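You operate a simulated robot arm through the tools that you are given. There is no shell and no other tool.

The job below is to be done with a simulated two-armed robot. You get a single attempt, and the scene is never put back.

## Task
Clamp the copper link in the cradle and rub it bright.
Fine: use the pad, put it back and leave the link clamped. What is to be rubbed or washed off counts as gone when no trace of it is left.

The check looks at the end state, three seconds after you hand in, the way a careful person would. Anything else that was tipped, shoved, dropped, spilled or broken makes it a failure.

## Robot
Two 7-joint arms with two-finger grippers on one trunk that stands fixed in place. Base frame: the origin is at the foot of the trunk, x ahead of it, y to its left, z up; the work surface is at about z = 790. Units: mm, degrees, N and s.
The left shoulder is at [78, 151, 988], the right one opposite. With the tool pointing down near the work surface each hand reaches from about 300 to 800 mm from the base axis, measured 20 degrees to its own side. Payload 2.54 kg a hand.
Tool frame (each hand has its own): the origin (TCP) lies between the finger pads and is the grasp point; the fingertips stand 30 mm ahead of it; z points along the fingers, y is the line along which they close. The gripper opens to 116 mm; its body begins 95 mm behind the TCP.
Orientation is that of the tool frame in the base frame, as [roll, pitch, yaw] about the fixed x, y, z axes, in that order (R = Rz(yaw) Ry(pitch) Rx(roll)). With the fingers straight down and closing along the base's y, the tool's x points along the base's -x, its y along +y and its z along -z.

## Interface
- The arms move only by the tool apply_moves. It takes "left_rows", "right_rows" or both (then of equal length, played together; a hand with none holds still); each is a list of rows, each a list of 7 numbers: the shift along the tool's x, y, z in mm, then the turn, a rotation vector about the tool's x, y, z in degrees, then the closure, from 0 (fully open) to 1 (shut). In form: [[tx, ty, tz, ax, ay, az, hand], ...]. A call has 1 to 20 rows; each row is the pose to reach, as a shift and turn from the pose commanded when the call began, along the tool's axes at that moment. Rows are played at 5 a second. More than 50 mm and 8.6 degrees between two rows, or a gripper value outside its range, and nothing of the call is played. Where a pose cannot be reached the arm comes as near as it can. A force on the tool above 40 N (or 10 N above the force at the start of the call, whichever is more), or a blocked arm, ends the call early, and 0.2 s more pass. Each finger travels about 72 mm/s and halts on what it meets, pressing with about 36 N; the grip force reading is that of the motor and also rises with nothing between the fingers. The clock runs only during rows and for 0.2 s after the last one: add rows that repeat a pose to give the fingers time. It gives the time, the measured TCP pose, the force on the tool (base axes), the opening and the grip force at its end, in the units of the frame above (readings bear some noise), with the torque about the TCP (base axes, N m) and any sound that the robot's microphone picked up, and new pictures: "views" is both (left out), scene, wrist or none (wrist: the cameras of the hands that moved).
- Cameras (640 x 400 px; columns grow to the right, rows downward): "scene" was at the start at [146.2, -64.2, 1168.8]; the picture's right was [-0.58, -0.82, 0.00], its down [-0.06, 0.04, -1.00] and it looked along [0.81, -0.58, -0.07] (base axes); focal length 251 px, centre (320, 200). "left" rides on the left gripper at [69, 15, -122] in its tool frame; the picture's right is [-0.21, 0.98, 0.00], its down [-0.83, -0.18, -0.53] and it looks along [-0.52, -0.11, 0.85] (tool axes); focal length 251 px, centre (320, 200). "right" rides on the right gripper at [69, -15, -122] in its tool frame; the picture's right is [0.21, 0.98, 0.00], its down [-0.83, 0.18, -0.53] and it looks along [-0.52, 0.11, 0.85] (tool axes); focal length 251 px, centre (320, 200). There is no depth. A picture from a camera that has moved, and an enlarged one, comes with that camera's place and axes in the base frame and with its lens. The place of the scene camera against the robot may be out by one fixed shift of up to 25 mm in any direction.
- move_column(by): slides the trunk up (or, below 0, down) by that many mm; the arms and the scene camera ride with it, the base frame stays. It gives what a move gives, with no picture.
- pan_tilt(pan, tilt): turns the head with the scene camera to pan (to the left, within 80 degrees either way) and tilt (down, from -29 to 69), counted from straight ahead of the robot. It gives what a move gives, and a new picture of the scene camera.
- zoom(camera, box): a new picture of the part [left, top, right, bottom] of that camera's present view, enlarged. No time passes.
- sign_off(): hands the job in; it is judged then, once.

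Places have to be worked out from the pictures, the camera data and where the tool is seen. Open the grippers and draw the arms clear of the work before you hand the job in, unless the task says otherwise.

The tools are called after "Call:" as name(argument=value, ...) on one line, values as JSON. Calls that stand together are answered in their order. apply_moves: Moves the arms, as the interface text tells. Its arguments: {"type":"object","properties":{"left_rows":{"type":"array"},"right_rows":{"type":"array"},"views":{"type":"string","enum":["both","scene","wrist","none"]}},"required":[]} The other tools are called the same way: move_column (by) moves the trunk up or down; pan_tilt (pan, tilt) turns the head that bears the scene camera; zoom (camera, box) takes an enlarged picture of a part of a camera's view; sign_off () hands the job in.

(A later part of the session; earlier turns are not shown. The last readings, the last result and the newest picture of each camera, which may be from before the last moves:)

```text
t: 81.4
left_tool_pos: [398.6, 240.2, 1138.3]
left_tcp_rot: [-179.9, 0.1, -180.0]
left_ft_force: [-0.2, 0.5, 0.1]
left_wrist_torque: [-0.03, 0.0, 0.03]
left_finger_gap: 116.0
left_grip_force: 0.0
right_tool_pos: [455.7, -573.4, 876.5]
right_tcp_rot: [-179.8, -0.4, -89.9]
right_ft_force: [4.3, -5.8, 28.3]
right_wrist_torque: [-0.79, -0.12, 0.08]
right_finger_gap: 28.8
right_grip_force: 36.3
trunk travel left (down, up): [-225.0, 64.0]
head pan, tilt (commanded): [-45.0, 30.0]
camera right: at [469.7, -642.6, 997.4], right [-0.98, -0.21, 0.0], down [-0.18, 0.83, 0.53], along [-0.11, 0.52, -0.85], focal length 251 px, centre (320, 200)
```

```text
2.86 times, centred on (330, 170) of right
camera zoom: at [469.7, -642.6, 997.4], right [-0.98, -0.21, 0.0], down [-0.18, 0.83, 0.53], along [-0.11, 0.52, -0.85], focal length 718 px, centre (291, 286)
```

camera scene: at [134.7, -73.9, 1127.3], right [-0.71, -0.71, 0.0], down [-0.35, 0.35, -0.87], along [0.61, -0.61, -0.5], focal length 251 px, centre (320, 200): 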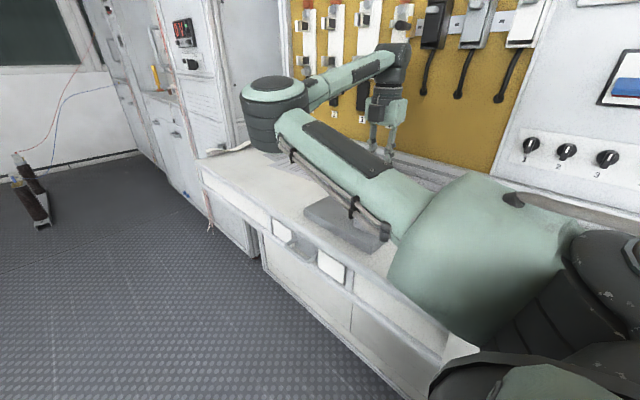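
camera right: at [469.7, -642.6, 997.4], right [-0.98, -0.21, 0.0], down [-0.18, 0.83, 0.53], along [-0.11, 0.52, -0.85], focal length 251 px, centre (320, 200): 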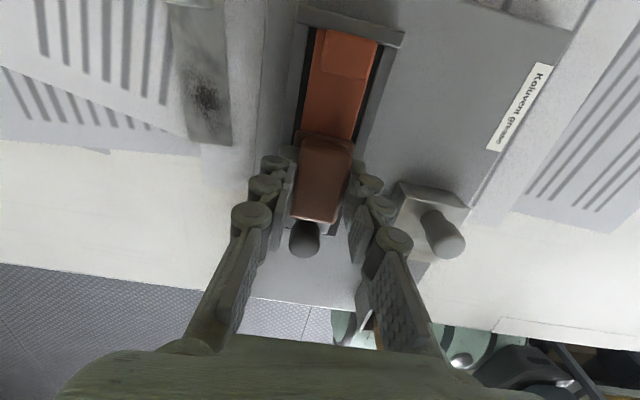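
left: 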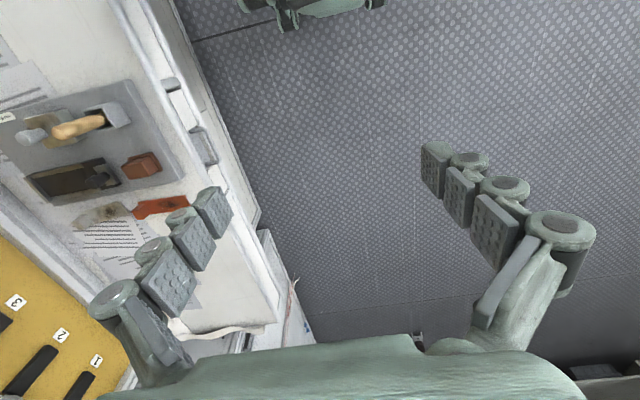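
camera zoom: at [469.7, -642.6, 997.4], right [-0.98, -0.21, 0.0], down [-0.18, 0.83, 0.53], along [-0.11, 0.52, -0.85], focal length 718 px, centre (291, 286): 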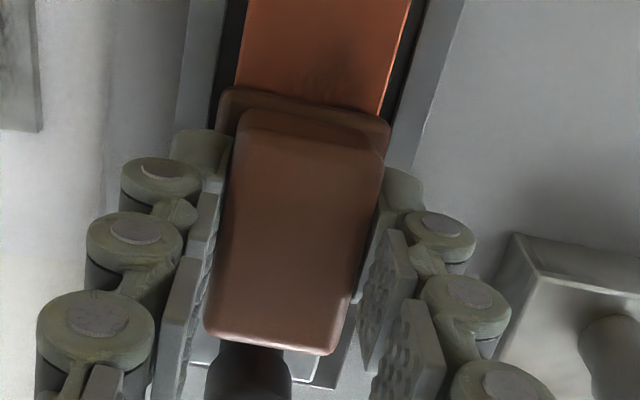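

The pad is rigidly tilted in the grip by about 8°. The simplest cure is to set it down right here on the flat link and take it again: I ease the force, open the fingers gently and let it settle.

Call:
apply_moves(right_rows=[[0, 0, -2, 0, 0, 0, 1], [0, 0, -4, 0, 0, 0, 1], [0, 0, -4, 0, 0, 0, 1], [0, 0, -4, 0, 0, 0, 0.72], [0, 0, -4, 0, 0, 0, 0.66], [0, 0, -4, 0, 0, 0, 0.6], [0, 0, -4, 0, 0, 0, 0.6], [0, 0, -4, 0, 0, 0, 0.6]], views="wrist")

Call:
zoom(camera="right", box=[250, 100, 410, 240])

```text
t: 83.2
left_tool_pos: [400.6, 239.4, 1138.9]
left_tcp_rot: [-180.0, -0.1, -180.0]
left_ft_force: [0.6, -0.6, 0.2]
left_wrist_torque: [0.02, 0.01, -0.02]
left_finger_gap: 116.1
left_grip_force: 0.1
right_tool_pos: [455.6, -574.0, 877.2]
right_tcp_rot: [180.0, -0.1, -89.9]
right_ft_force: [0.0, 0.0, -0.7]
right_wrist_torque: [-0.02, 0.02, 0.0]
right_finger_gap: 46.5
right_grip_force: 0.1
trunk travel left (down, up): [-225.0, 64.0]
head pan, tilt (commanded): [-45.0, 30.0]
camera right: at [470.6, -644.1, 997.2], right [-0.98, -0.21, 0.0], down [-0.18, 0.83, 0.53], along [-0.11, 0.52, -0.85], focal length 251 px, centre (320, 200)
```

right: 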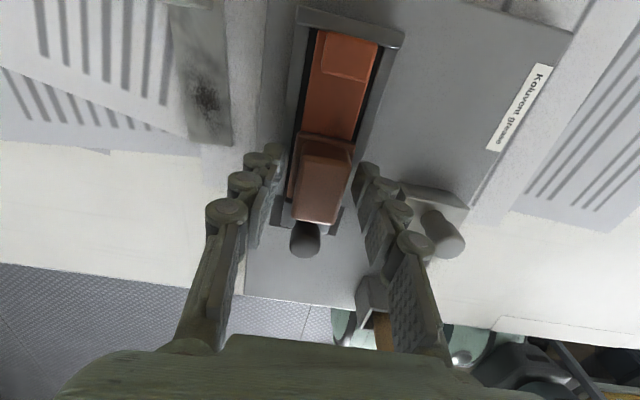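

```text
2.86 times, centred on (330, 170) of right
camera zoom: at [470.6, -644.1, 997.2], right [-0.98, -0.21, 0.0], down [-0.18, 0.83, 0.53], along [-0.11, 0.52, -0.85], focal length 718 px, centre (291, 286)
```

zoom: 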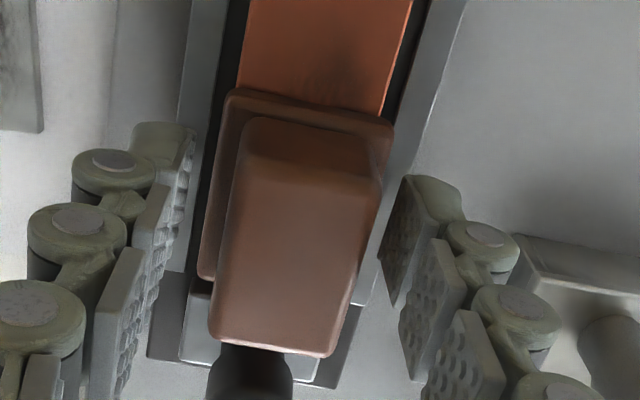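

The pad now lies flat on the link. Its handle sits about 4.6 mm further +y than the hand's axis, so I shift, rise 1.4 mm and take hold of it again.

Call:
apply_moves(right_rows=[[-2.5, 0.5, -1.4, 0, 0, 0, 0.6], [-4.6, 1, -1.4, 0, 0, 0, 0.6], [-4.6, 1, -1.4, 0, 0, 0, 0.6], [-4.6, 1, -1.4, 0, 0, 0, 0.72], [-4.6, 1, -1.4, 0, 0, 0, 0.9], [-4.6, 1, -1.4, 0, 0, 0, 1], [-4.6, 1, -1.4, 0, 0, 0, 1]], views="wrist")

Call:
zoom(camera="right", box=[250, 100, 410, 240])

```text
t: 84.8
left_tool_pos: [400.7, 239.1, 1139.0]
left_tcp_rot: [-179.9, 0.0, -180.0]
left_ft_force: [-0.3, -0.1, 0.7]
left_wrist_torque: [0.02, 0.0, 0.02]
left_finger_gap: 115.9
left_grip_force: 0.2
right_tool_pos: [455.3, -569.0, 876.4]
right_tcp_rot: [-179.9, -0.1, -90.0]
right_ft_force: [0.4, -0.3, -0.2]
right_wrist_torque: [0.0, 0.02, 0.03]
right_finger_gap: 28.5
right_grip_force: 35.8
trunk travel left (down, up): [-225.0, 64.0]
head pan, tilt (commanded): [-45.0, 30.0]
camera right: at [469.6, -639.4, 998.7], right [-0.98, -0.21, 0.0], down [-0.18, 0.83, 0.53], along [-0.11, 0.52, -0.85], focal length 251 px, centre (320, 200)
```

right: 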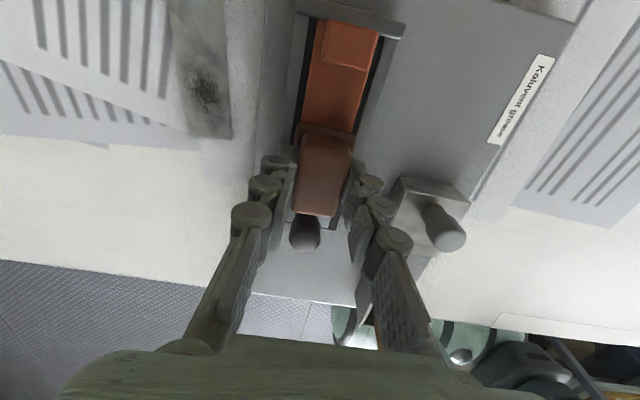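

```text
2.86 times, centred on (330, 170) of right
camera zoom: at [469.6, -639.4, 998.7], right [-0.98, -0.21, 0.0], down [-0.18, 0.83, 0.53], along [-0.11, 0.52, -0.85], focal length 718 px, centre (291, 286)
```

zoom: 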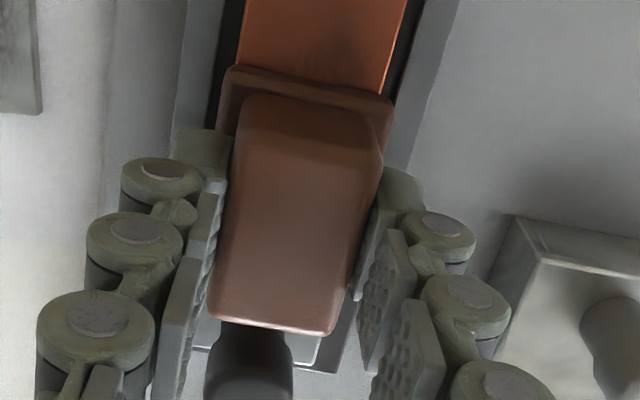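

The pad is now held just as it was at pick-up, flat on the link. I run two pressed strokes towards -y with purely vertical lifts between them.

Call:
apply_moves(right_rows=[[0, -0.8, 1.5, 0, 0, 0, 1], [6, -0.8, 1.5, 0, 0, 0, 1], [12, -0.8, 1.5, 0, 0, 0, 1], [18, -0.8, 1.5, 0, 0, 0, 1], [24, -0.8, 1.5, 0, 0, 0, 1], [30, -0.8, 1.5, 0, 0, 0, 1], [35.5, -0.8, 1.5, 0, 0, 0, 1], [35.5, -0.8, -5, 0, 0, 0, 1], [0, -0.8, -5, 0, 0, 0, 1], [0, -0.8, 1.5, 0, 0, 0, 1], [6, -0.8, 1.5, 0, 0, 0, 1], [12, -0.8, 1.5, 0, 0, 0, 1], [18, -0.8, 1.5, 0, 0, 0, 1], [24, -0.8, 1.5, 0, 0, 0, 1], [30, -0.8, 1.5, 0, 0, 0, 1], [35.5, -0.8, 1.5, 0, 0, 0, 1]], views="wrist")

Call:
zoom(camera="right", box=[250, 60, 390, 270])

```text
t: 88.2
left_tool_pos: [398.9, 240.0, 1139.5]
left_tcp_rot: [-179.9, 0.1, 180.0]
left_ft_force: [-0.1, -0.7, 0.5]
left_wrist_torque: [0.01, -0.01, 0.02]
left_finger_gap: 116.1
left_grip_force: 0.0
right_tool_pos: [457.0, -603.8, 877.5]
right_tcp_rot: [-179.9, -0.1, -90.0]
right_ft_force: [-0.8, 2.6, 10.0]
right_wrist_torque: [0.2, 0.05, -0.03]
right_finger_gap: 28.6
right_grip_force: 35.1
trunk travel left (down, up): [-225.0, 64.0]
head pan, tilt (commanded): [-45.0, 30.0]
camera right: at [470.2, -673.9, 998.6], right [-0.98, -0.22, 0.0], down [-0.18, 0.83, 0.53], along [-0.11, 0.52, -0.85], focal length 251 px, centre (320, 200)
```

right: 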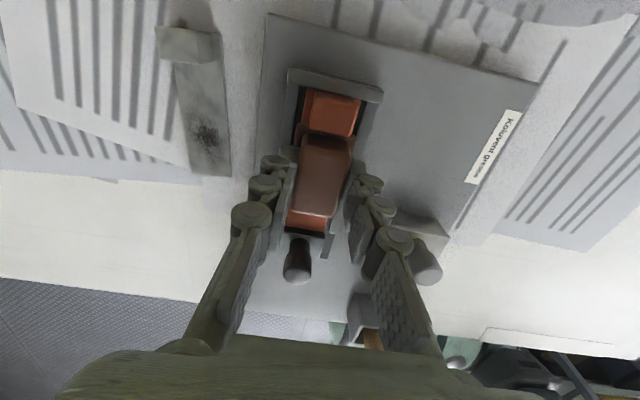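

```text
1.90 times, centred on (320, 165) of right
camera zoom: at [470.2, -673.9, 998.6], right [-0.98, -0.22, 0.0], down [-0.18, 0.83, 0.53], along [-0.11, 0.52, -0.85], focal length 479 px, centre (320, 267)
```

zoom: 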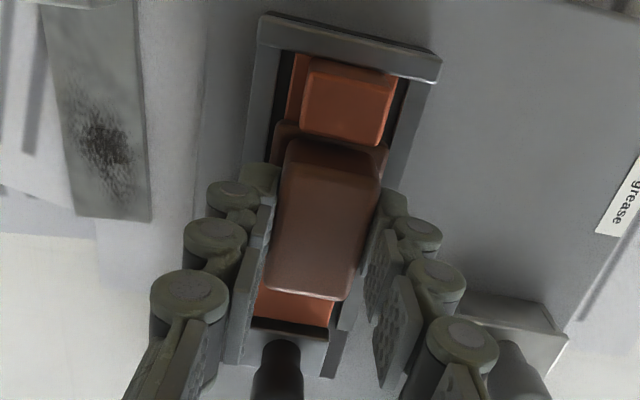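

Drag is light and the link stays seated on the wall. I continue with two more full strokes.

Call:
apply_moves(right_rows=[[0, 0, -6.5, 0, 0, 0, 1], [-35.5, 0, -6.5, 0, 0, 0, 1], [-35.5, 0, 0.3, 0, 0, 0, 1], [-29.5, 0, 0.3, 0, 0, 0, 1], [-23.5, 0, 0.3, 0, 0, 0, 1], [-17.5, 0, 0.3, 0, 0, 0, 1], [-11.5, 0, 0.3, 0, 0, 0, 1], [-5.5, 0, 0.3, 0, 0, 0, 1], [0, 0, 0.3, 0, 0, 0, 1], [0, 0, -6.5, 0, 0, 0, 1], [-35.5, 0, -6.5, 0, 0, 0, 1], [-35.5, 0, 0.3, 0, 0, 0, 1], [-29.5, 0, 0.3, 0, 0, 0, 1], [-23.5, 0, 0.3, 0, 0, 0, 1], [-17.5, 0, 0.3, 0, 0, 0, 1], [-11.5, 0, 0.3, 0, 0, 0, 1], [-5.5, 0, 0.3, 0, 0, 0, 1], [0, 0, 0.3, 0, 0, 0, 1], [0, 0, -6.5, 0, 0, 0, 1], [-35.5, 0, -6.5, 0, 0, 0, 1]], views="wrist")

Call:
zoom(camera="right", box=[260, 0, 400, 150])

```text
t: 92.4
left_tool_pos: [400.7, 239.1, 1138.2]
left_tcp_rot: [-180.0, 0.0, 179.9]
left_ft_force: [0.5, -0.8, 0.7]
left_wrist_torque: [0.03, 0.01, -0.04]
left_finger_gap: 116.0
left_grip_force: 0.1
right_tool_pos: [456.4, -568.1, 881.9]
right_tcp_rot: [-180.0, 0.0, -90.1]
right_ft_force: [0.1, 1.1, -0.7]
right_wrist_torque: [0.03, -0.02, -0.02]
right_finger_gap: 28.5
right_grip_force: 36.1
trunk travel left (down, up): [-225.0, 64.0]
head pan, tilt (commanded): [-45.0, 30.0]
camera right: at [470.0, -639.3, 1003.5], right [-0.98, -0.21, 0.0], down [-0.18, 0.83, 0.53], along [-0.11, 0.52, -0.85], focal length 251 px, centre (320, 200)
```

right: 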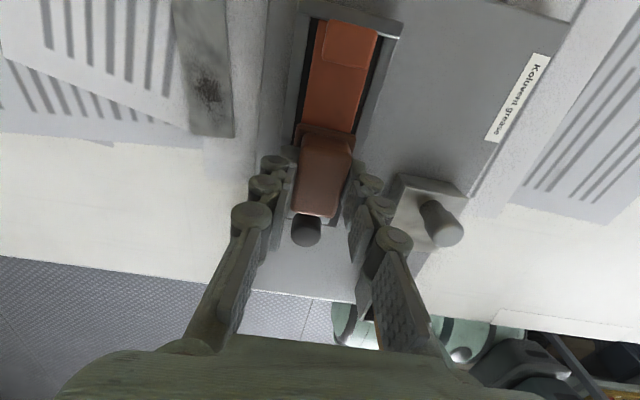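

```text
2.67 times, centred on (330, 75) of right
camera zoom: at [470.0, -639.3, 1003.5], right [-0.98, -0.21, 0.0], down [-0.18, 0.83, 0.53], along [-0.11, 0.52, -0.85], focal length 670 px, centre (293, 533)
```

zoom: 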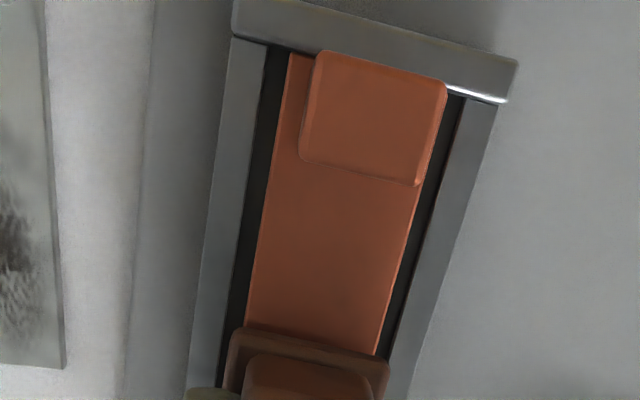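

The visible half of the link is clean. I rise straight up and move to +y to view the rest.

Call:
apply_moves(right_rows=[[0, 0, -35, 0, 0, 0, 1], [0, 0, -70, 0, 0, 0, 1], [-35, 0, -85, 0, 0, 0, 1], [-75, 0, -90, 0, 0, 0, 1], [-75, 0, -90, 0, 0, 0, 1]], views="wrist")

Call:
zoom(camera="right", box=[280, 0, 400, 110])

Call:
zoom(camera="right", box=[300, 0, 380, 80])

```text
t: 93.6
left_tool_pos: [400.2, 239.7, 1138.2]
left_tcp_rot: [179.9, 0.0, -180.0]
left_ft_force: [-0.3, 0.1, -0.8]
left_wrist_torque: [0.0, 0.0, 0.0]
left_finger_gap: 115.9
left_grip_force: 0.0
right_tool_pos: [455.5, -494.1, 972.5]
right_tcp_rot: [180.0, 0.0, -90.1]
right_ft_force: [0.4, 0.9, -0.2]
right_wrist_torque: [-0.01, 0.01, 0.01]
right_finger_gap: 28.7
right_grip_force: 35.9
trunk travel left (down, up): [-225.0, 64.0]
head pan, tilt (commanded): [-45.0, 30.0]
camera right: at [470.6, -564.2, 1093.4], right [-0.98, -0.21, 0.0], down [-0.18, 0.83, 0.53], along [-0.11, 0.52, -0.85], focal length 251 px, centre (320, 200)
```

right: 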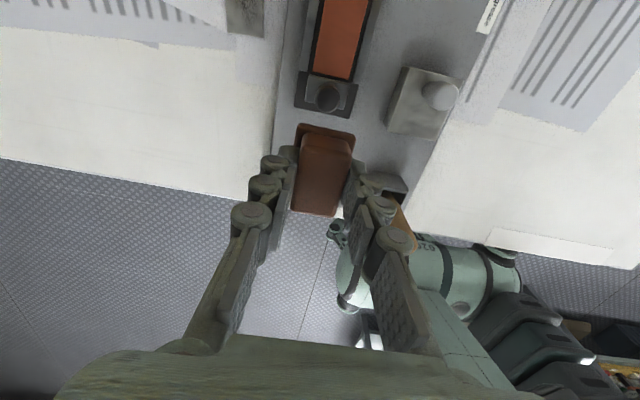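

```text
3.64 times, centred on (340, 55) of right
camera zoom: at [470.6, -564.2, 1093.4], right [-0.98, -0.21, 0.0], down [-0.18, 0.83, 0.53], along [-0.11, 0.52, -0.85], focal length 914 px, centre (247, 727)
```

zoom: 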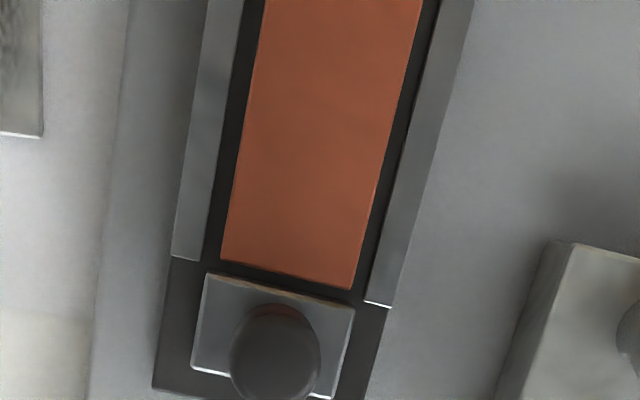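

```text
5.00 times, centred on (340, 40) of right
camera zoom: at [470.6, -564.2, 1093.4], right [-0.98, -0.21, 0.0], down [-0.18, 0.83, 0.53], along [-0.11, 0.52, -0.85], focal length 1257 px, centre (220, 1000)
```

zoom: 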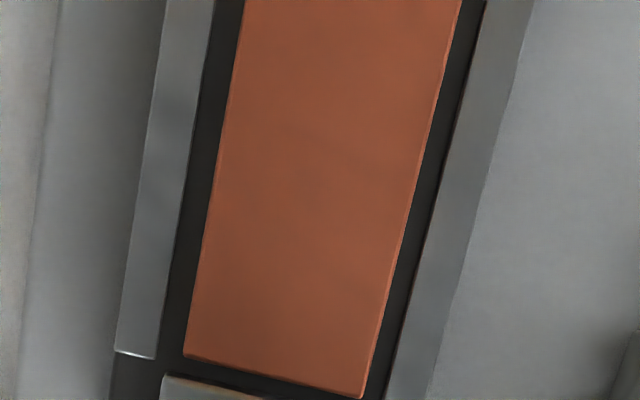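

The link looks bright all over, though the light leaves room for a faint trace. I make several more strokes, with extra short ones near the +y end, to be sure.

Call:
apply_moves(right_rows=[[38, 0, 0, 0, 0, 0, 1], [75.2, 0, 0, 0, 0, 0, 1], [75.2, 0, 0, 0, 0, 0, 1], [75.2, 0, 35, 0, 0, 0, 1], [75.2, 0, 65, 0, 0, 0, 1], [75.2, 0, 88, 0, 0, 0, 1], [75.2, 0, 96.4, 0, 0, 0, 1], [81.2, 0, 96.4, 0, 0, 0, 1], [87.2, 0, 96.4, 0, 0, 0, 1], [93.2, 0, 96.4, 0, 0, 0, 1], [99.2, 0, 96.4, 0, 0, 0, 1], [105.2, 0, 96.4, 0, 0, 0, 1], [110.5, 0, 96.4, 0, 0, 0, 1], [110.5, 0, 90, 0, 0, 0, 1], [75.2, 0, 90, 0, 0, 0, 1], [75.2, 0, 96.4, 0, 0, 0, 1], [80, 0, 96.4, 0, 0, 0, 1], [85, 0, 96.4, 0, 0, 0, 1], [90, 0, 96.4, 0, 0, 0, 1]], views="none")

```text
t: 97.6
left_tool_pos: [399.5, 239.7, 1139.3]
left_tcp_rot: [-179.8, 0.0, 180.0]
left_ft_force: [-0.1, 0.2, 0.5]
left_wrist_torque: [0.01, 0.02, 0.02]
left_finger_gap: 115.9
left_grip_force: 0.0
right_tool_pos: [455.4, -582.9, 877.0]
right_tcp_rot: [-180.0, 0.0, -90.1]
right_ft_force: [0.7, 1.5, 5.4]
right_wrist_torque: [0.06, 0.03, 0.02]
right_finger_gap: 28.5
right_grip_force: 36.2
trunk travel left (down, up): [-225.0, 64.0]
head pan, tilt (commanded): [-45.0, 30.0]
```

The press was only 5 N on that pass, so I add a little pressure and repeat the full and short strokes.

Call:
apply_moves(right_rows=[[5, 0, 0.8, 0, 0, 0, 1], [10, 0, 0.8, 0, 0, 0, 1], [15, 0, 0.8, 0, 0, 0, 1], [20.3, 0, 0.8, 0, 0, 0, 1], [20.3, 0, -6, 0, 0, 0, 1], [-14.8, 0, -6, 0, 0, 0, 1], [-14.8, 0, 0.8, 0, 0, 0, 1], [-8.8, 0, 0.8, 0, 0, 0, 1], [-2.8, 0, 0.8, 0, 0, 0, 1], [3.2, 0, 0.8, 0, 0, 0, 1], [9.2, 0, 0.8, 0, 0, 0, 1], [15.2, 0, 0.8, 0, 0, 0, 1], [20.3, 0, 0.8, 0, 0, 0, 1], [20.3, 0, -6, 0, 0, 0, 1], [-14.8, 0, -6, 0, 0, 0, 1], [-14.8, 0, 0.8, 0, 0, 0, 1], [-9.8, 0, 0.8, 0, 0, 0, 1], [-4.8, 0, 0.8, 0, 0, 0, 1], [0.2, 0, 0.8, 0, 0, 0, 1]], views="none")

```text
t: 101.6
left_tool_pos: [399.7, 239.8, 1138.9]
left_tcp_rot: [-179.8, 0.0, -180.0]
left_ft_force: [-0.3, 0.3, 0.4]
left_wrist_torque: [0.01, -0.03, -0.01]
left_finger_gap: 115.9
left_grip_force: 0.0
right_tool_pos: [455.6, -583.2, 876.4]
right_tcp_rot: [-179.9, -0.1, -90.0]
right_ft_force: [-0.1, 2.9, 9.7]
right_wrist_torque: [0.06, 0.05, 0.0]
right_finger_gap: 28.7
right_grip_force: 36.3
trunk travel left (down, up): [-225.0, 64.0]
head pan, tilt (commanded): [-45.0, 30.0]
```

About 10 N now. I finish with strokes offset slightly to each side so that the link's edges are covered too, then rise to inspect.

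Call:
apply_moves(right_rows=[[7, 0, 0, 0, 0, 0, 1], [14, 0, 0, 0, 0, 0, 1], [20, 0, 0, 0, 0, 0, 1], [20, 0, -6.8, 0, 0, 0, 1], [-15, 1.5, -6.8, 0, 0, 0, 1], [-15, 1.5, 0, 0, 0, 0, 1], [-8, 1.5, 0, 0, 0, 0, 1], [-1, 1.5, 0, 0, 0, 0, 1], [6, 1.5, 0, 0, 0, 0, 1], [13, 1.5, 0, 0, 0, 0, 1], [20, 1.5, 0, 0, 0, 0, 1], [20, 0, -6.8, 0, 0, 0, 1], [-15, -1.5, -6.8, 0, 0, 0, 1], [-15, -1.5, 0, 0, 0, 0, 1], [-8, -1.5, 0, 0, 0, 0, 1], [-1, -1.5, 0, 0, 0, 0, 1], [6, -1.5, 0, 0, 0, 0, 1], [13, -1.5, 0, 0, 0, 0, 1], [20, -1.5, 0, 0, 0, 0, 1], [20, 0, -7, 0, 0, 0, 1]], views="none")

Call:
apply_moves(right_rows=[[0, 0, -35, 0, 0, 0, 1], [0, 0, -75, 0, 0, 0, 1], [-40, 0, -90, 0, 0, 0, 1], [-80, 0, -95, 0, 0, 0, 1], [-115, 0, -95, 0, 0, 0, 1], [-115, 0, -95, 0, 0, 0, 1]], views="wrist")

Call:
zoom(camera="right", box=[300, 0, 380, 80])

Call:
zoom(camera="right", box=[320, 0, 370, 40])

```text
t: 105.8
left_tool_pos: [399.5, 239.7, 1138.6]
left_tcp_rot: [179.9, 0.0, -180.0]
left_ft_force: [0.1, 0.2, 1.0]
left_wrist_torque: [0.0, 0.03, -0.01]
left_finger_gap: 116.1
left_grip_force: 0.1
right_tool_pos: [456.5, -604.1, 882.8]
right_tcp_rot: [-179.9, 0.0, -90.0]
right_ft_force: [-0.2, 0.1, 0.3]
right_wrist_torque: [0.0, 0.01, -0.01]
right_finger_gap: 28.7
right_grip_force: 36.2
trunk travel left (down, up): [-225.0, 64.0]
head pan, tilt (commanded): [-45.0, 30.0]
```

```text
t: 107.2
left_tool_pos: [399.9, 239.8, 1139.1]
left_tcp_rot: [179.9, 0.0, 180.0]
left_ft_force: [0.4, -0.3, 0.4]
left_wrist_torque: [0.0, 0.03, 0.0]
left_finger_gap: 115.9
left_grip_force: 0.1
right_tool_pos: [458.0, -489.6, 977.9]
right_tcp_rot: [-180.0, 0.1, -90.0]
right_ft_force: [0.0, -0.5, -0.8]
right_wrist_torque: [-0.01, 0.0, 0.01]
right_finger_gap: 28.6
right_grip_force: 36.3
trunk travel left (down, up): [-225.0, 64.0]
head pan, tilt (commanded): [-45.0, 30.0]
camera right: at [471.1, -560.5, 1098.5], right [-0.98, -0.21, 0.0], down [-0.18, 0.83, 0.53], along [-0.11, 0.52, -0.85], focal length 251 px, centre (320, 200)
```

right: 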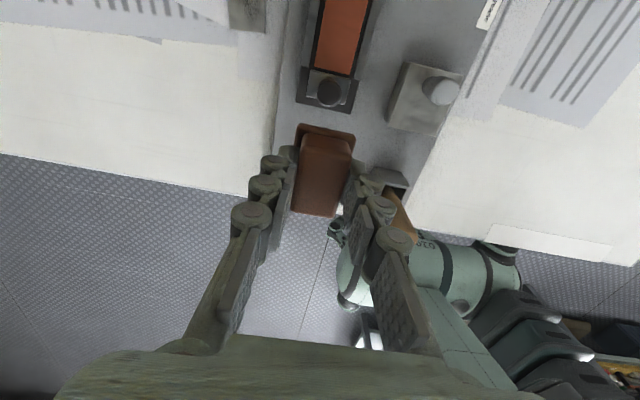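

```text
5.00 times, centred on (340, 40) of right
camera zoom: at [471.1, -560.5, 1098.5], right [-0.98, -0.21, 0.0], down [-0.18, 0.83, 0.53], along [-0.11, 0.52, -0.85], focal length 1257 px, centre (220, 1000)
```

zoom: 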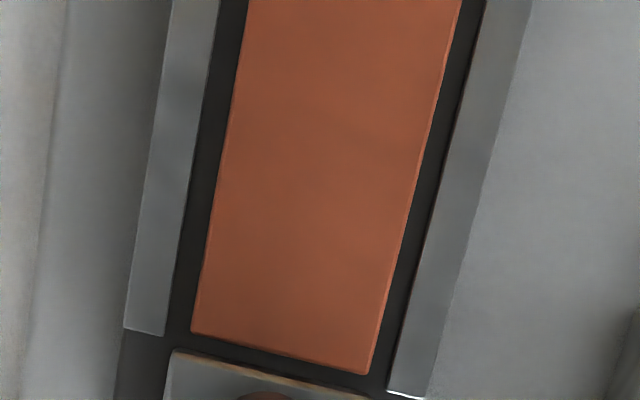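

```text
10.00 times, centred on (345, 20) of right
camera zoom: at [471.1, -560.5, 1098.5], right [-0.98, -0.21, 0.0], down [-0.18, 0.83, 0.53], along [-0.11, 0.52, -0.85], focal length 2514 px, centre (70, 2000)
```

zoom: 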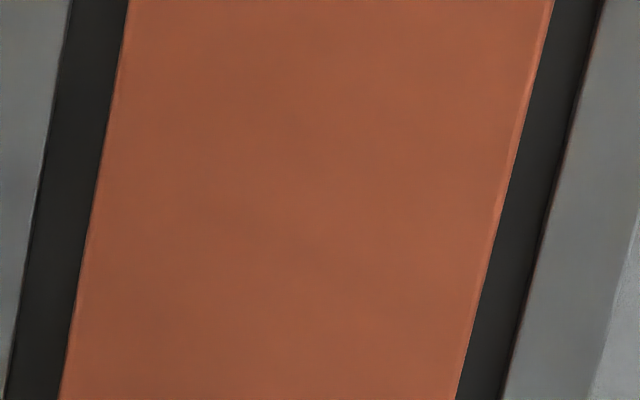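

The link is now uniformly bright with no trace left. I carry the pad back over its home spot and compare the surroundings before lowering.

Call:
apply_moves(right_rows=[[-30, 0.3, 0, 0, 0, 0, 1], [-60.2, 0.7, 0, 0, 0, 0, 1], [-60.2, 0.7, 30, 0, 0, 0, 1], [-60.2, 0.7, 65, 0, 0, 0, 1], [-60.2, 0.7, 97, 0, 0, 0, 1], [-60.2, 0.7, 97, 0, 0, 0, 1]], views="both")

Call:
zoom(camera="right", box=[250, 100, 410, 240])

```text
t: 108.6
left_tool_pos: [400.3, 238.0, 1139.3]
left_tcp_rot: [-180.0, 0.0, 180.0]
left_ft_force: [0.1, -0.3, 0.7]
left_wrist_torque: [0.0, -0.05, 0.02]
left_finger_gap: 116.1
left_grip_force: 0.1
right_tool_pos: [456.6, -430.0, 878.7]
right_tcp_rot: [-179.9, 0.0, -90.0]
right_ft_force: [0.3, 0.4, -0.6]
right_wrist_torque: [0.01, -0.01, -0.01]
right_finger_gap: 28.8
right_grip_force: 36.6
trunk travel left (down, up): [-225.0, 64.0]
head pan, tilt (commanded): [-45.0, 30.0]
camera scene: at [135.5, -75.2, 1127.1], right [-0.71, -0.71, 0.0], down [-0.35, 0.35, -0.87], along [0.61, -0.61, -0.5], focal length 251 px, centre (320, 200)
camera right: at [470.6, -499.6, 1000.5], right [-0.98, -0.21, 0.0], down [-0.18, 0.83, 0.53], along [-0.11, 0.52, -0.85], focal length 251 px, centre (320, 200)
```

scene: 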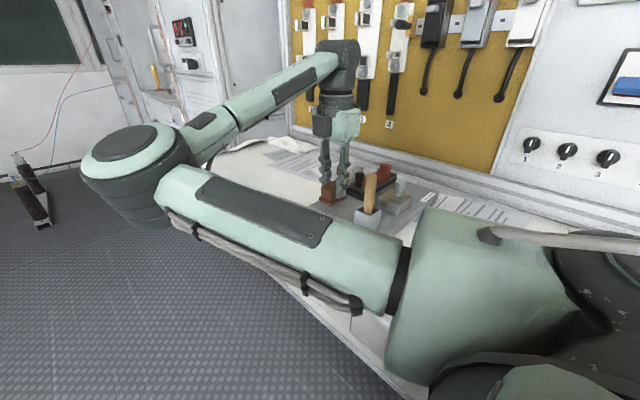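
right: 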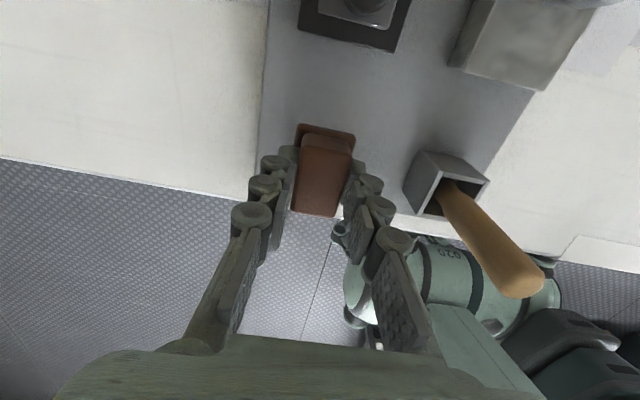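

```text
2.86 times, centred on (330, 170) of right
camera zoom: at [470.6, -499.6, 1000.5], right [-0.98, -0.21, 0.0], down [-0.18, 0.83, 0.53], along [-0.11, 0.52, -0.85], focal length 718 px, centre (291, 286)
```

zoom: 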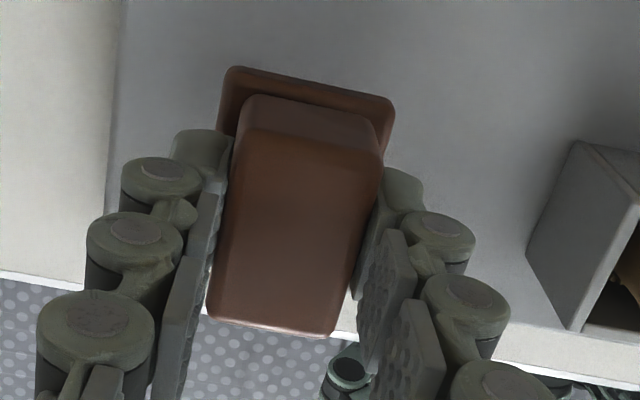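

Everything around the home spot matches the pick-up view. I lower the pad the last 19 mm onto the plate.

Call:
apply_moves(right_rows=[[0, 0.2, 8, 0, 0, 0, 1], [0, 0.2, 14, 0, 0, 0, 1], [0, 0.2, 17, 0, 0, 0, 1], [0, 0.2, 18.5, 0, 0, 0, 1], [0, 0.2, 19.3, 0, 0, 0, 1], [0, 0.2, 19.3, 0, 0, 0, 1]], views="none")

```text
t: 110.0
left_tool_pos: [400.2, 239.1, 1139.9]
left_tcp_rot: [-179.9, 0.0, -180.0]
left_ft_force: [0.0, -0.5, -0.2]
left_wrist_torque: [0.03, 0.0, 0.01]
left_finger_gap: 115.9
left_grip_force: 0.0
right_tool_pos: [456.2, -429.6, 859.5]
right_tcp_rot: [179.8, -0.1, -90.0]
right_ft_force: [0.8, -0.3, -0.4]
right_wrist_torque: [0.01, 0.02, -0.01]
right_finger_gap: 28.6
right_grip_force: 36.3
trunk travel left (down, up): [-225.0, 64.0]
head pan, tilt (commanded): [-45.0, 30.0]
```

Call:
apply_moves(right_rows=[[0, 0, 0.6, 0, 0, 0, 1], [0, 0, 1.2, 0, 0, 0, 1], [0, 0, 1.2, 0, 0, 0, 1]], views="none")

```text
t: 110.8
left_tool_pos: [399.1, 238.7, 1139.1]
left_tcp_rot: [-180.0, 0.0, -179.9]
left_ft_force: [-0.2, 0.1, -0.5]
left_wrist_torque: [-0.02, 0.01, -0.01]
left_finger_gap: 115.9
left_grip_force: 0.1
right_tool_pos: [455.9, -428.3, 859.7]
right_tcp_rot: [180.0, 0.0, -90.0]
right_ft_force: [-0.1, -0.1, -1.4]
right_wrist_torque: [0.0, -0.01, 0.01]
right_finger_gap: 28.7
right_grip_force: 36.6
trunk travel left (down, up): [-225.0, 64.0]
head pan, tilt (commanded): [-45.0, 30.0]
```

No contact yet; I lower another millimetre.

Call:
apply_moves(right_rows=[[0, 0, 0.6, 0, 0, 0, 1], [0, 0, 1.2, 0, 0, 0, 1], [0, 0, 1.2, 0, 0, 0, 1]], views="wrist")

```text
t: 111.6
left_tool_pos: [399.7, 238.2, 1138.3]
left_tcp_rot: [180.0, -0.1, -180.0]
left_ft_force: [0.3, 0.1, 0.6]
left_wrist_torque: [-0.01, -0.01, 0.01]
left_finger_gap: 115.7
left_grip_force: 0.1
right_tool_pos: [455.6, -428.6, 858.1]
right_tcp_rot: [179.9, 0.0, -90.0]
right_ft_force: [-0.4, 0.2, -0.6]
right_wrist_torque: [-0.01, 0.0, 0.04]
right_finger_gap: 28.6
right_grip_force: 35.5
trunk travel left (down, up): [-225.0, 64.0]
head pan, tilt (commanded): [-45.0, 30.0]
camera right: at [469.9, -499.5, 979.7], right [-0.98, -0.21, 0.0], down [-0.18, 0.83, 0.53], along [-0.11, 0.52, -0.85], focal length 251 px, centre (320, 200)
```

right: 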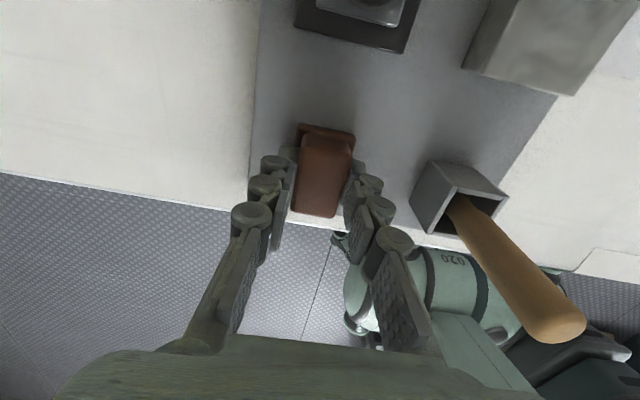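

Call:
apply_moves(right_rows=[[0, 0, 0.7, 0, 0, 0, 1], [0, 0, 1.4, 0, 0, 0, 1], [0, 0, 1.4, 0, 0, 0, 1]], views="none")

```text
t: 112.4
left_tool_pos: [399.4, 237.8, 1138.7]
left_tcp_rot: [179.9, 0.0, -179.9]
left_ft_force: [0.9, 0.1, -0.1]
left_wrist_torque: [0.0, -0.03, 0.0]
left_finger_gap: 116.0
left_grip_force: 0.0
right_tool_pos: [455.3, -428.4, 857.1]
right_tcp_rot: [180.0, 0.0, -90.1]
right_ft_force: [-1.0, 0.0, -0.4]
right_wrist_torque: [-0.01, -0.02, 0.01]
right_finger_gap: 28.5
right_grip_force: 35.7
trunk travel left (down, up): [-225.0, 64.0]
head pan, tilt (commanded): [-45.0, 30.0]
```

Call:
apply_moves(right_rows=[[0, 0, 0.7, 0, 0, 0, 1], [0, 0, 1.4, 0, 0, 0, 1], [0, 0, 1.4, 0, 0, 0, 1]], views="wrist")

Call:
zoom(camera="right", box=[250, 100, 410, 240])

Call:
zoom(camera="scene", box=[300, 150, 380, 220])

```text
t: 113.2
left_tool_pos: [399.3, 239.2, 1140.1]
left_tcp_rot: [-180.0, -0.1, 180.0]
left_ft_force: [0.2, 0.3, 0.1]
left_wrist_torque: [0.01, 0.03, 0.03]
left_finger_gap: 115.9
left_grip_force: 0.1
right_tool_pos: [455.6, -428.5, 856.7]
right_tcp_rot: [-179.9, -0.1, -90.0]
right_ft_force: [1.4, 0.3, 9.4]
right_wrist_torque: [-0.02, 0.04, 0.0]
right_finger_gap: 28.7
right_grip_force: 36.2
trunk travel left (down, up): [-225.0, 64.0]
head pan, tilt (commanded): [-45.0, 30.0]
camera right: at [469.6, -499.2, 978.1], right [-0.98, -0.21, 0.0], down [-0.18, 0.83, 0.53], along [-0.11, 0.52, -0.85], focal length 251 px, centre (320, 200)
```

right: 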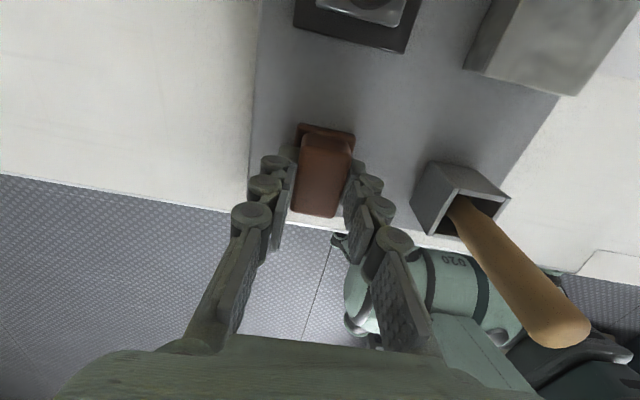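

```text
2.86 times, centred on (330, 170) of right
camera zoom: at [469.6, -499.2, 978.1], right [-0.98, -0.21, 0.0], down [-0.18, 0.83, 0.53], along [-0.11, 0.52, -0.85], focal length 718 px, centre (291, 286)
```

zoom: 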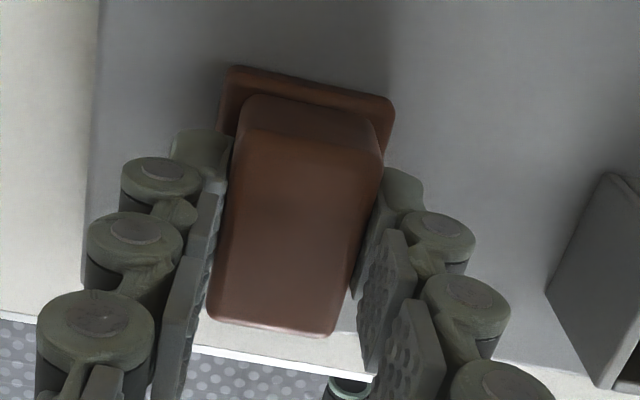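

```text
5.71 times, centred on (340, 185) of scene
camera zoom: at [135.0, -74.7, 1127.3], right [-0.71, -0.71, 0.0], down [-0.35, 0.35, -0.87], along [0.61, -0.61, -0.5], focal length 1437 px, centre (206, 286)
```

zoom: 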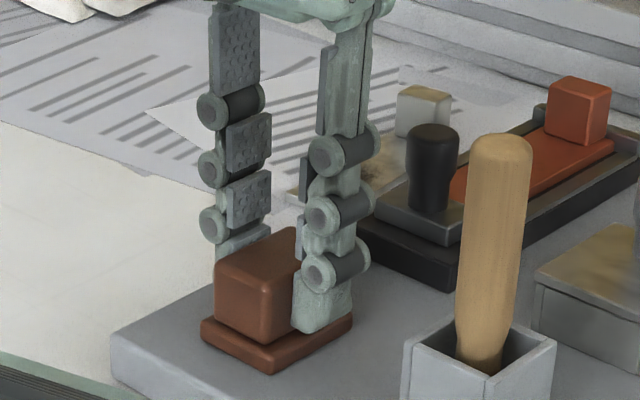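

The pad bears flat on the plate (9 N, no torque), within 1 mm of its old spot. I ease the force, open the fingers and rise straight up.

Call:
apply_moves(right_rows=[[0, 0, -1, 0, 0, 0, 1], [0, 0, -1.2, 0, 0, 0, 1], [0, 0, -1.2, 0, 0, 0, 0.72], [0, 0, -1.2, 0, 0, 0, 0.64], [0, 0, -1.2, 0, 0, 0, 0.6], [0, 0, -1.2, 0, 0, 0, 0.6], [0, 0, -35, 0, 0, 0, 0.6], [0, 0, -75, 0, 0, 0, 0.6], [0, 0, -110, 0, 0, 0, 0.6], [0, 0, -110, 0, 0, 0, 0.6]], views="both")

Call:
zoom(camera="right", box=[250, 70, 410, 210])

Call:
zoom(camera="scene", box=[300, 140, 420, 230])

```text
t: 115.4
left_tool_pos: [399.1, 238.4, 1138.5]
left_tcp_rot: [180.0, 0.0, 180.0]
left_ft_force: [0.6, -0.5, -0.8]
left_wrist_torque: [-0.02, 0.02, 0.0]
left_finger_gap: 116.1
left_grip_force: 0.1
right_tool_pos: [454.1, -427.7, 964.9]
right_tcp_rot: [180.0, 0.0, -90.1]
right_ft_force: [1.1, -1.0, 0.0]
right_wrist_torque: [0.0, -0.03, 0.0]
right_finger_gap: 46.4
right_grip_force: 0.1
trunk travel left (down, up): [-225.0, 64.0]
head pan, tilt (commanded): [-45.0, 30.0]
camera scene: at [135.5, -75.2, 1127.0], right [-0.71, -0.71, 0.0], down [-0.35, 0.35, -0.87], along [0.61, -0.61, -0.5], focal length 251 px, centre (320, 200)
camera right: at [470.2, -499.6, 1086.9], right [-0.98, -0.21, 0.0], down [-0.18, 0.83, 0.53], along [-0.11, 0.52, -0.85], focal length 251 px, centre (320, 200)
```

scene: 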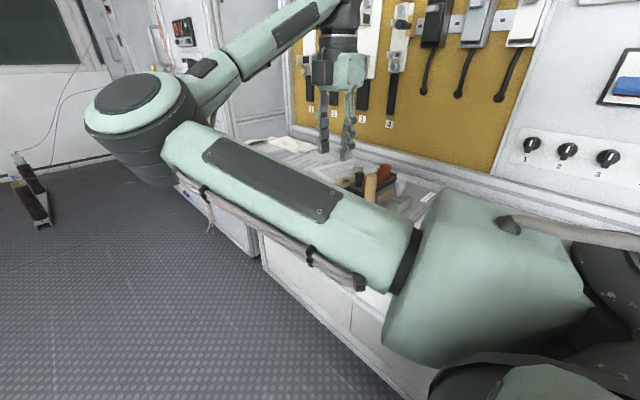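
right: 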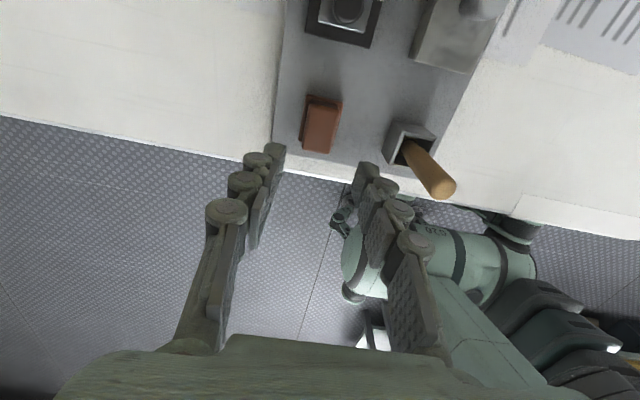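

```text
2.86 times, centred on (330, 140) of right
camera zoom: at [470.2, -499.6, 1086.9], right [-0.98, -0.21, 0.0], down [-0.18, 0.83, 0.53], along [-0.11, 0.52, -0.85], focal length 718 px, centre (291, 371)
```

zoom: 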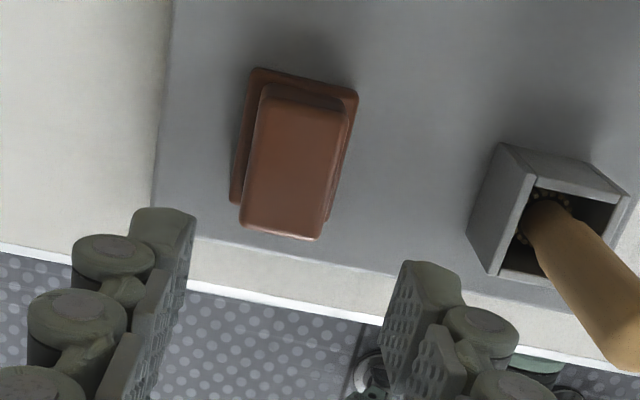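

```text
4.44 times, centred on (360, 185) of scene
camera zoom: at [135.5, -75.2, 1127.0], right [-0.71, -0.71, 0.0], down [-0.35, 0.35, -0.87], along [0.61, -0.61, -0.5], focal length 1117 px, centre (142, 267)
```

zoom: 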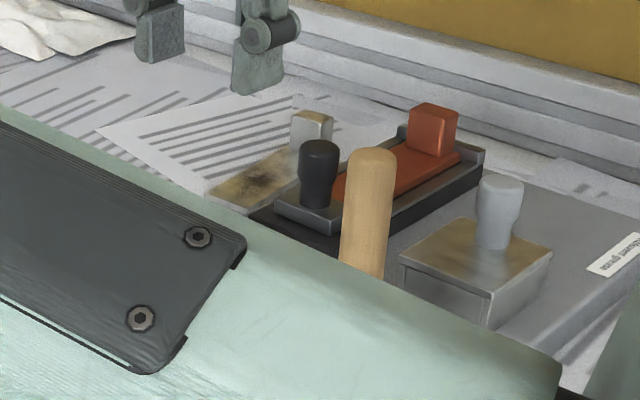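

The pad is back within about 1 mm of its place on the plate. I now return to the first viewing pose over the cradle to check link, jaw and base plate.

Call:
apply_moves(right_rows=[[0, 0, -25, 0, 0, 0, 0.6], [40, 0, -45, 0, 0, 0, 0.6], [85, 0.5, -45, 0, 0, 0, 0.6], [130, 1, -45, 0, 0, 0, 0.6], [165, 1.5, -45, 0, 0, 0, 0.6], [193.5, 2.5, -45, 0, 0, 0, 0.6], [193.5, 2.5, -45, 0, 0, 0, 0.6]], views="both")

Call:
zoom(camera="right", box=[260, 60, 380, 220])

Call:
zoom(camera="right", box=[265, 60, 365, 140])

Call:
zoom(camera="right", box=[260, 150, 360, 230])

```text
t: 117.0
left_tool_pos: [400.4, 238.4, 1139.5]
left_tcp_rot: [-180.0, 0.0, 179.9]
left_ft_force: [-0.4, -0.1, -0.4]
left_wrist_torque: [0.0, 0.01, 0.02]
left_finger_gap: 115.8
left_grip_force: 0.0
right_tool_pos: [453.4, -622.0, 1009.2]
right_tcp_rot: [-179.8, 0.0, -90.0]
right_ft_force: [0.3, -0.4, -0.2]
right_wrist_torque: [0.03, 0.01, -0.02]
right_finger_gap: 46.5
right_grip_force: 0.2
trunk travel left (down, up): [-225.0, 64.0]
head pan, tilt (commanded): [-45.0, 30.0]
camera scene: at [135.4, -75.2, 1127.0], right [-0.71, -0.71, 0.0], down [-0.35, 0.35, -0.87], along [0.61, -0.61, -0.5], focal length 251 px, centre (320, 200)
camera right: at [466.7, -693.3, 1131.5], right [-0.98, -0.21, 0.0], down [-0.18, 0.83, 0.53], along [-0.11, 0.52, -0.85], focal length 251 px, centre (320, 200)
```

scene: 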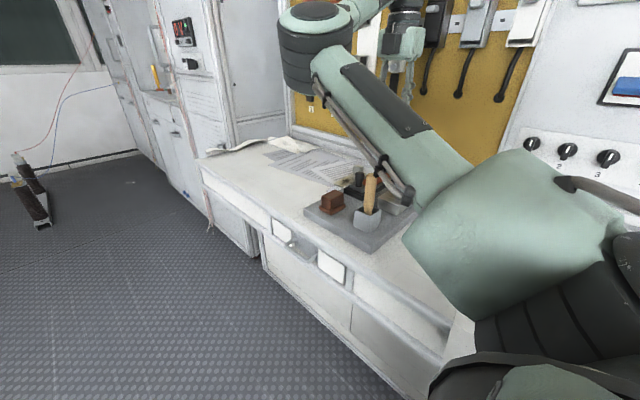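
right: 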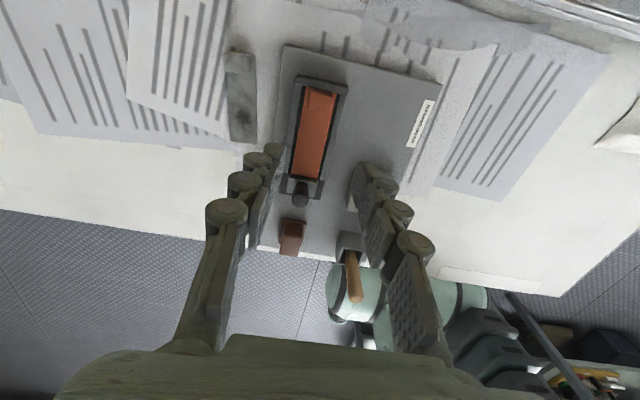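

```text
2.50 times, centred on (320, 140) of right
camera zoom: at [466.7, -693.3, 1131.5], right [-0.98, -0.21, 0.0], down [-0.18, 0.83, 0.53], along [-0.11, 0.52, -0.85], focal length 629 px, centre (320, 350)
```

zoom: 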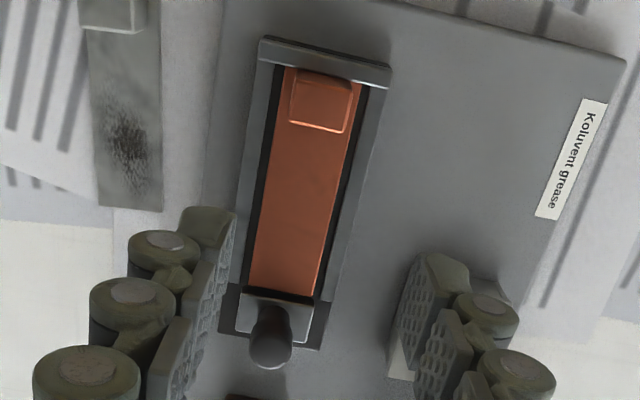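

```text
5.00 times, centred on (315, 100) of right
camera zoom: at [466.7, -693.3, 1131.5], right [-0.98, -0.21, 0.0], down [-0.18, 0.83, 0.53], along [-0.11, 0.52, -0.85], focal length 1257 px, centre (345, 700)
```

zoom: 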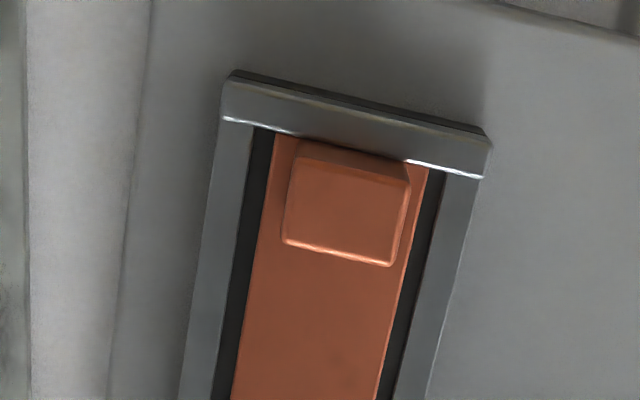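

```text
5.00 times, centred on (310, 190) of right
camera zoom: at [466.7, -693.3, 1131.5], right [-0.98, -0.21, 0.0], down [-0.18, 0.83, 0.53], along [-0.11, 0.52, -0.85], focal length 1257 px, centre (370, 250)
```

zoom: 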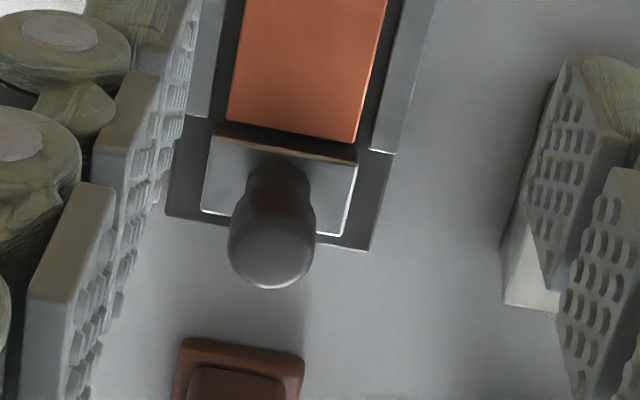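

The base stands within 2 mm of its original place and the jaw is still closed. I zoom in on the link's face to be certain no trace of the stain is left.

Call:
zoom(camera="right", box=[285, 110, 345, 185])

Call:
zoom(camera="right", box=[292, 120, 332, 150])

Call:
zoom(camera="right", box=[285, 148, 330, 182])

```text
5.33 times, centred on (315, 148) of right
camera zoom: at [466.7, -693.3, 1131.5], right [-0.98, -0.21, 0.0], down [-0.18, 0.83, 0.53], along [-0.11, 0.52, -0.85], focal length 1341 px, centre (347, 480)
```

zoom: 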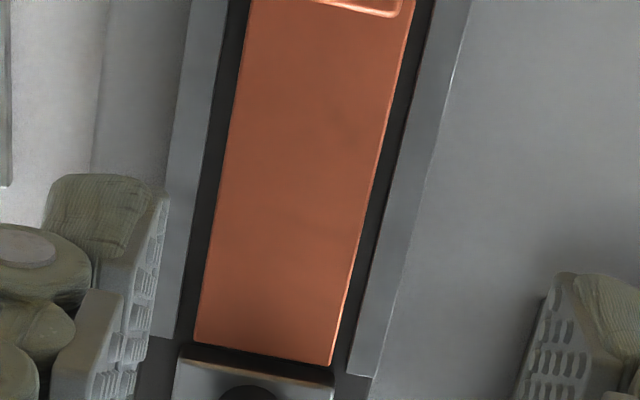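

```text
13.33 times, centred on (312, 135) of right
camera zoom: at [466.7, -693.3, 1131.5], right [-0.98, -0.21, 0.0], down [-0.18, 0.83, 0.53], along [-0.11, 0.52, -0.85], focal length 3352 px, centre (427, 1067)
```

zoom: 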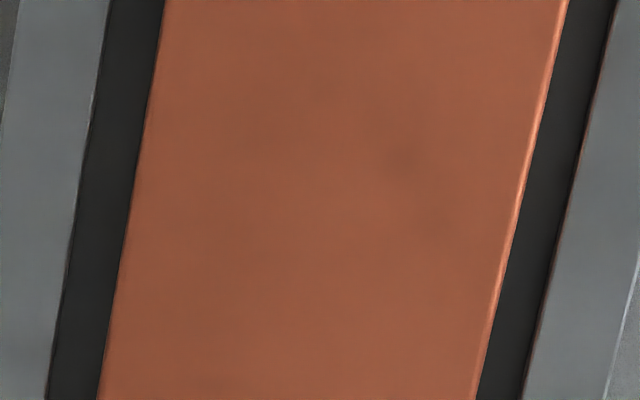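

```text
11.76 times, centred on (308, 165) of right
camera zoom: at [466.7, -693.3, 1131.5], right [-0.98, -0.21, 0.0], down [-0.18, 0.83, 0.53], along [-0.11, 0.52, -0.85], focal length 2958 px, centre (467, 612)
```

zoom: 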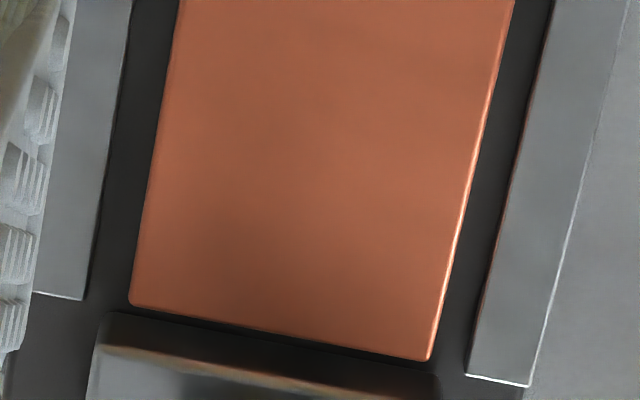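

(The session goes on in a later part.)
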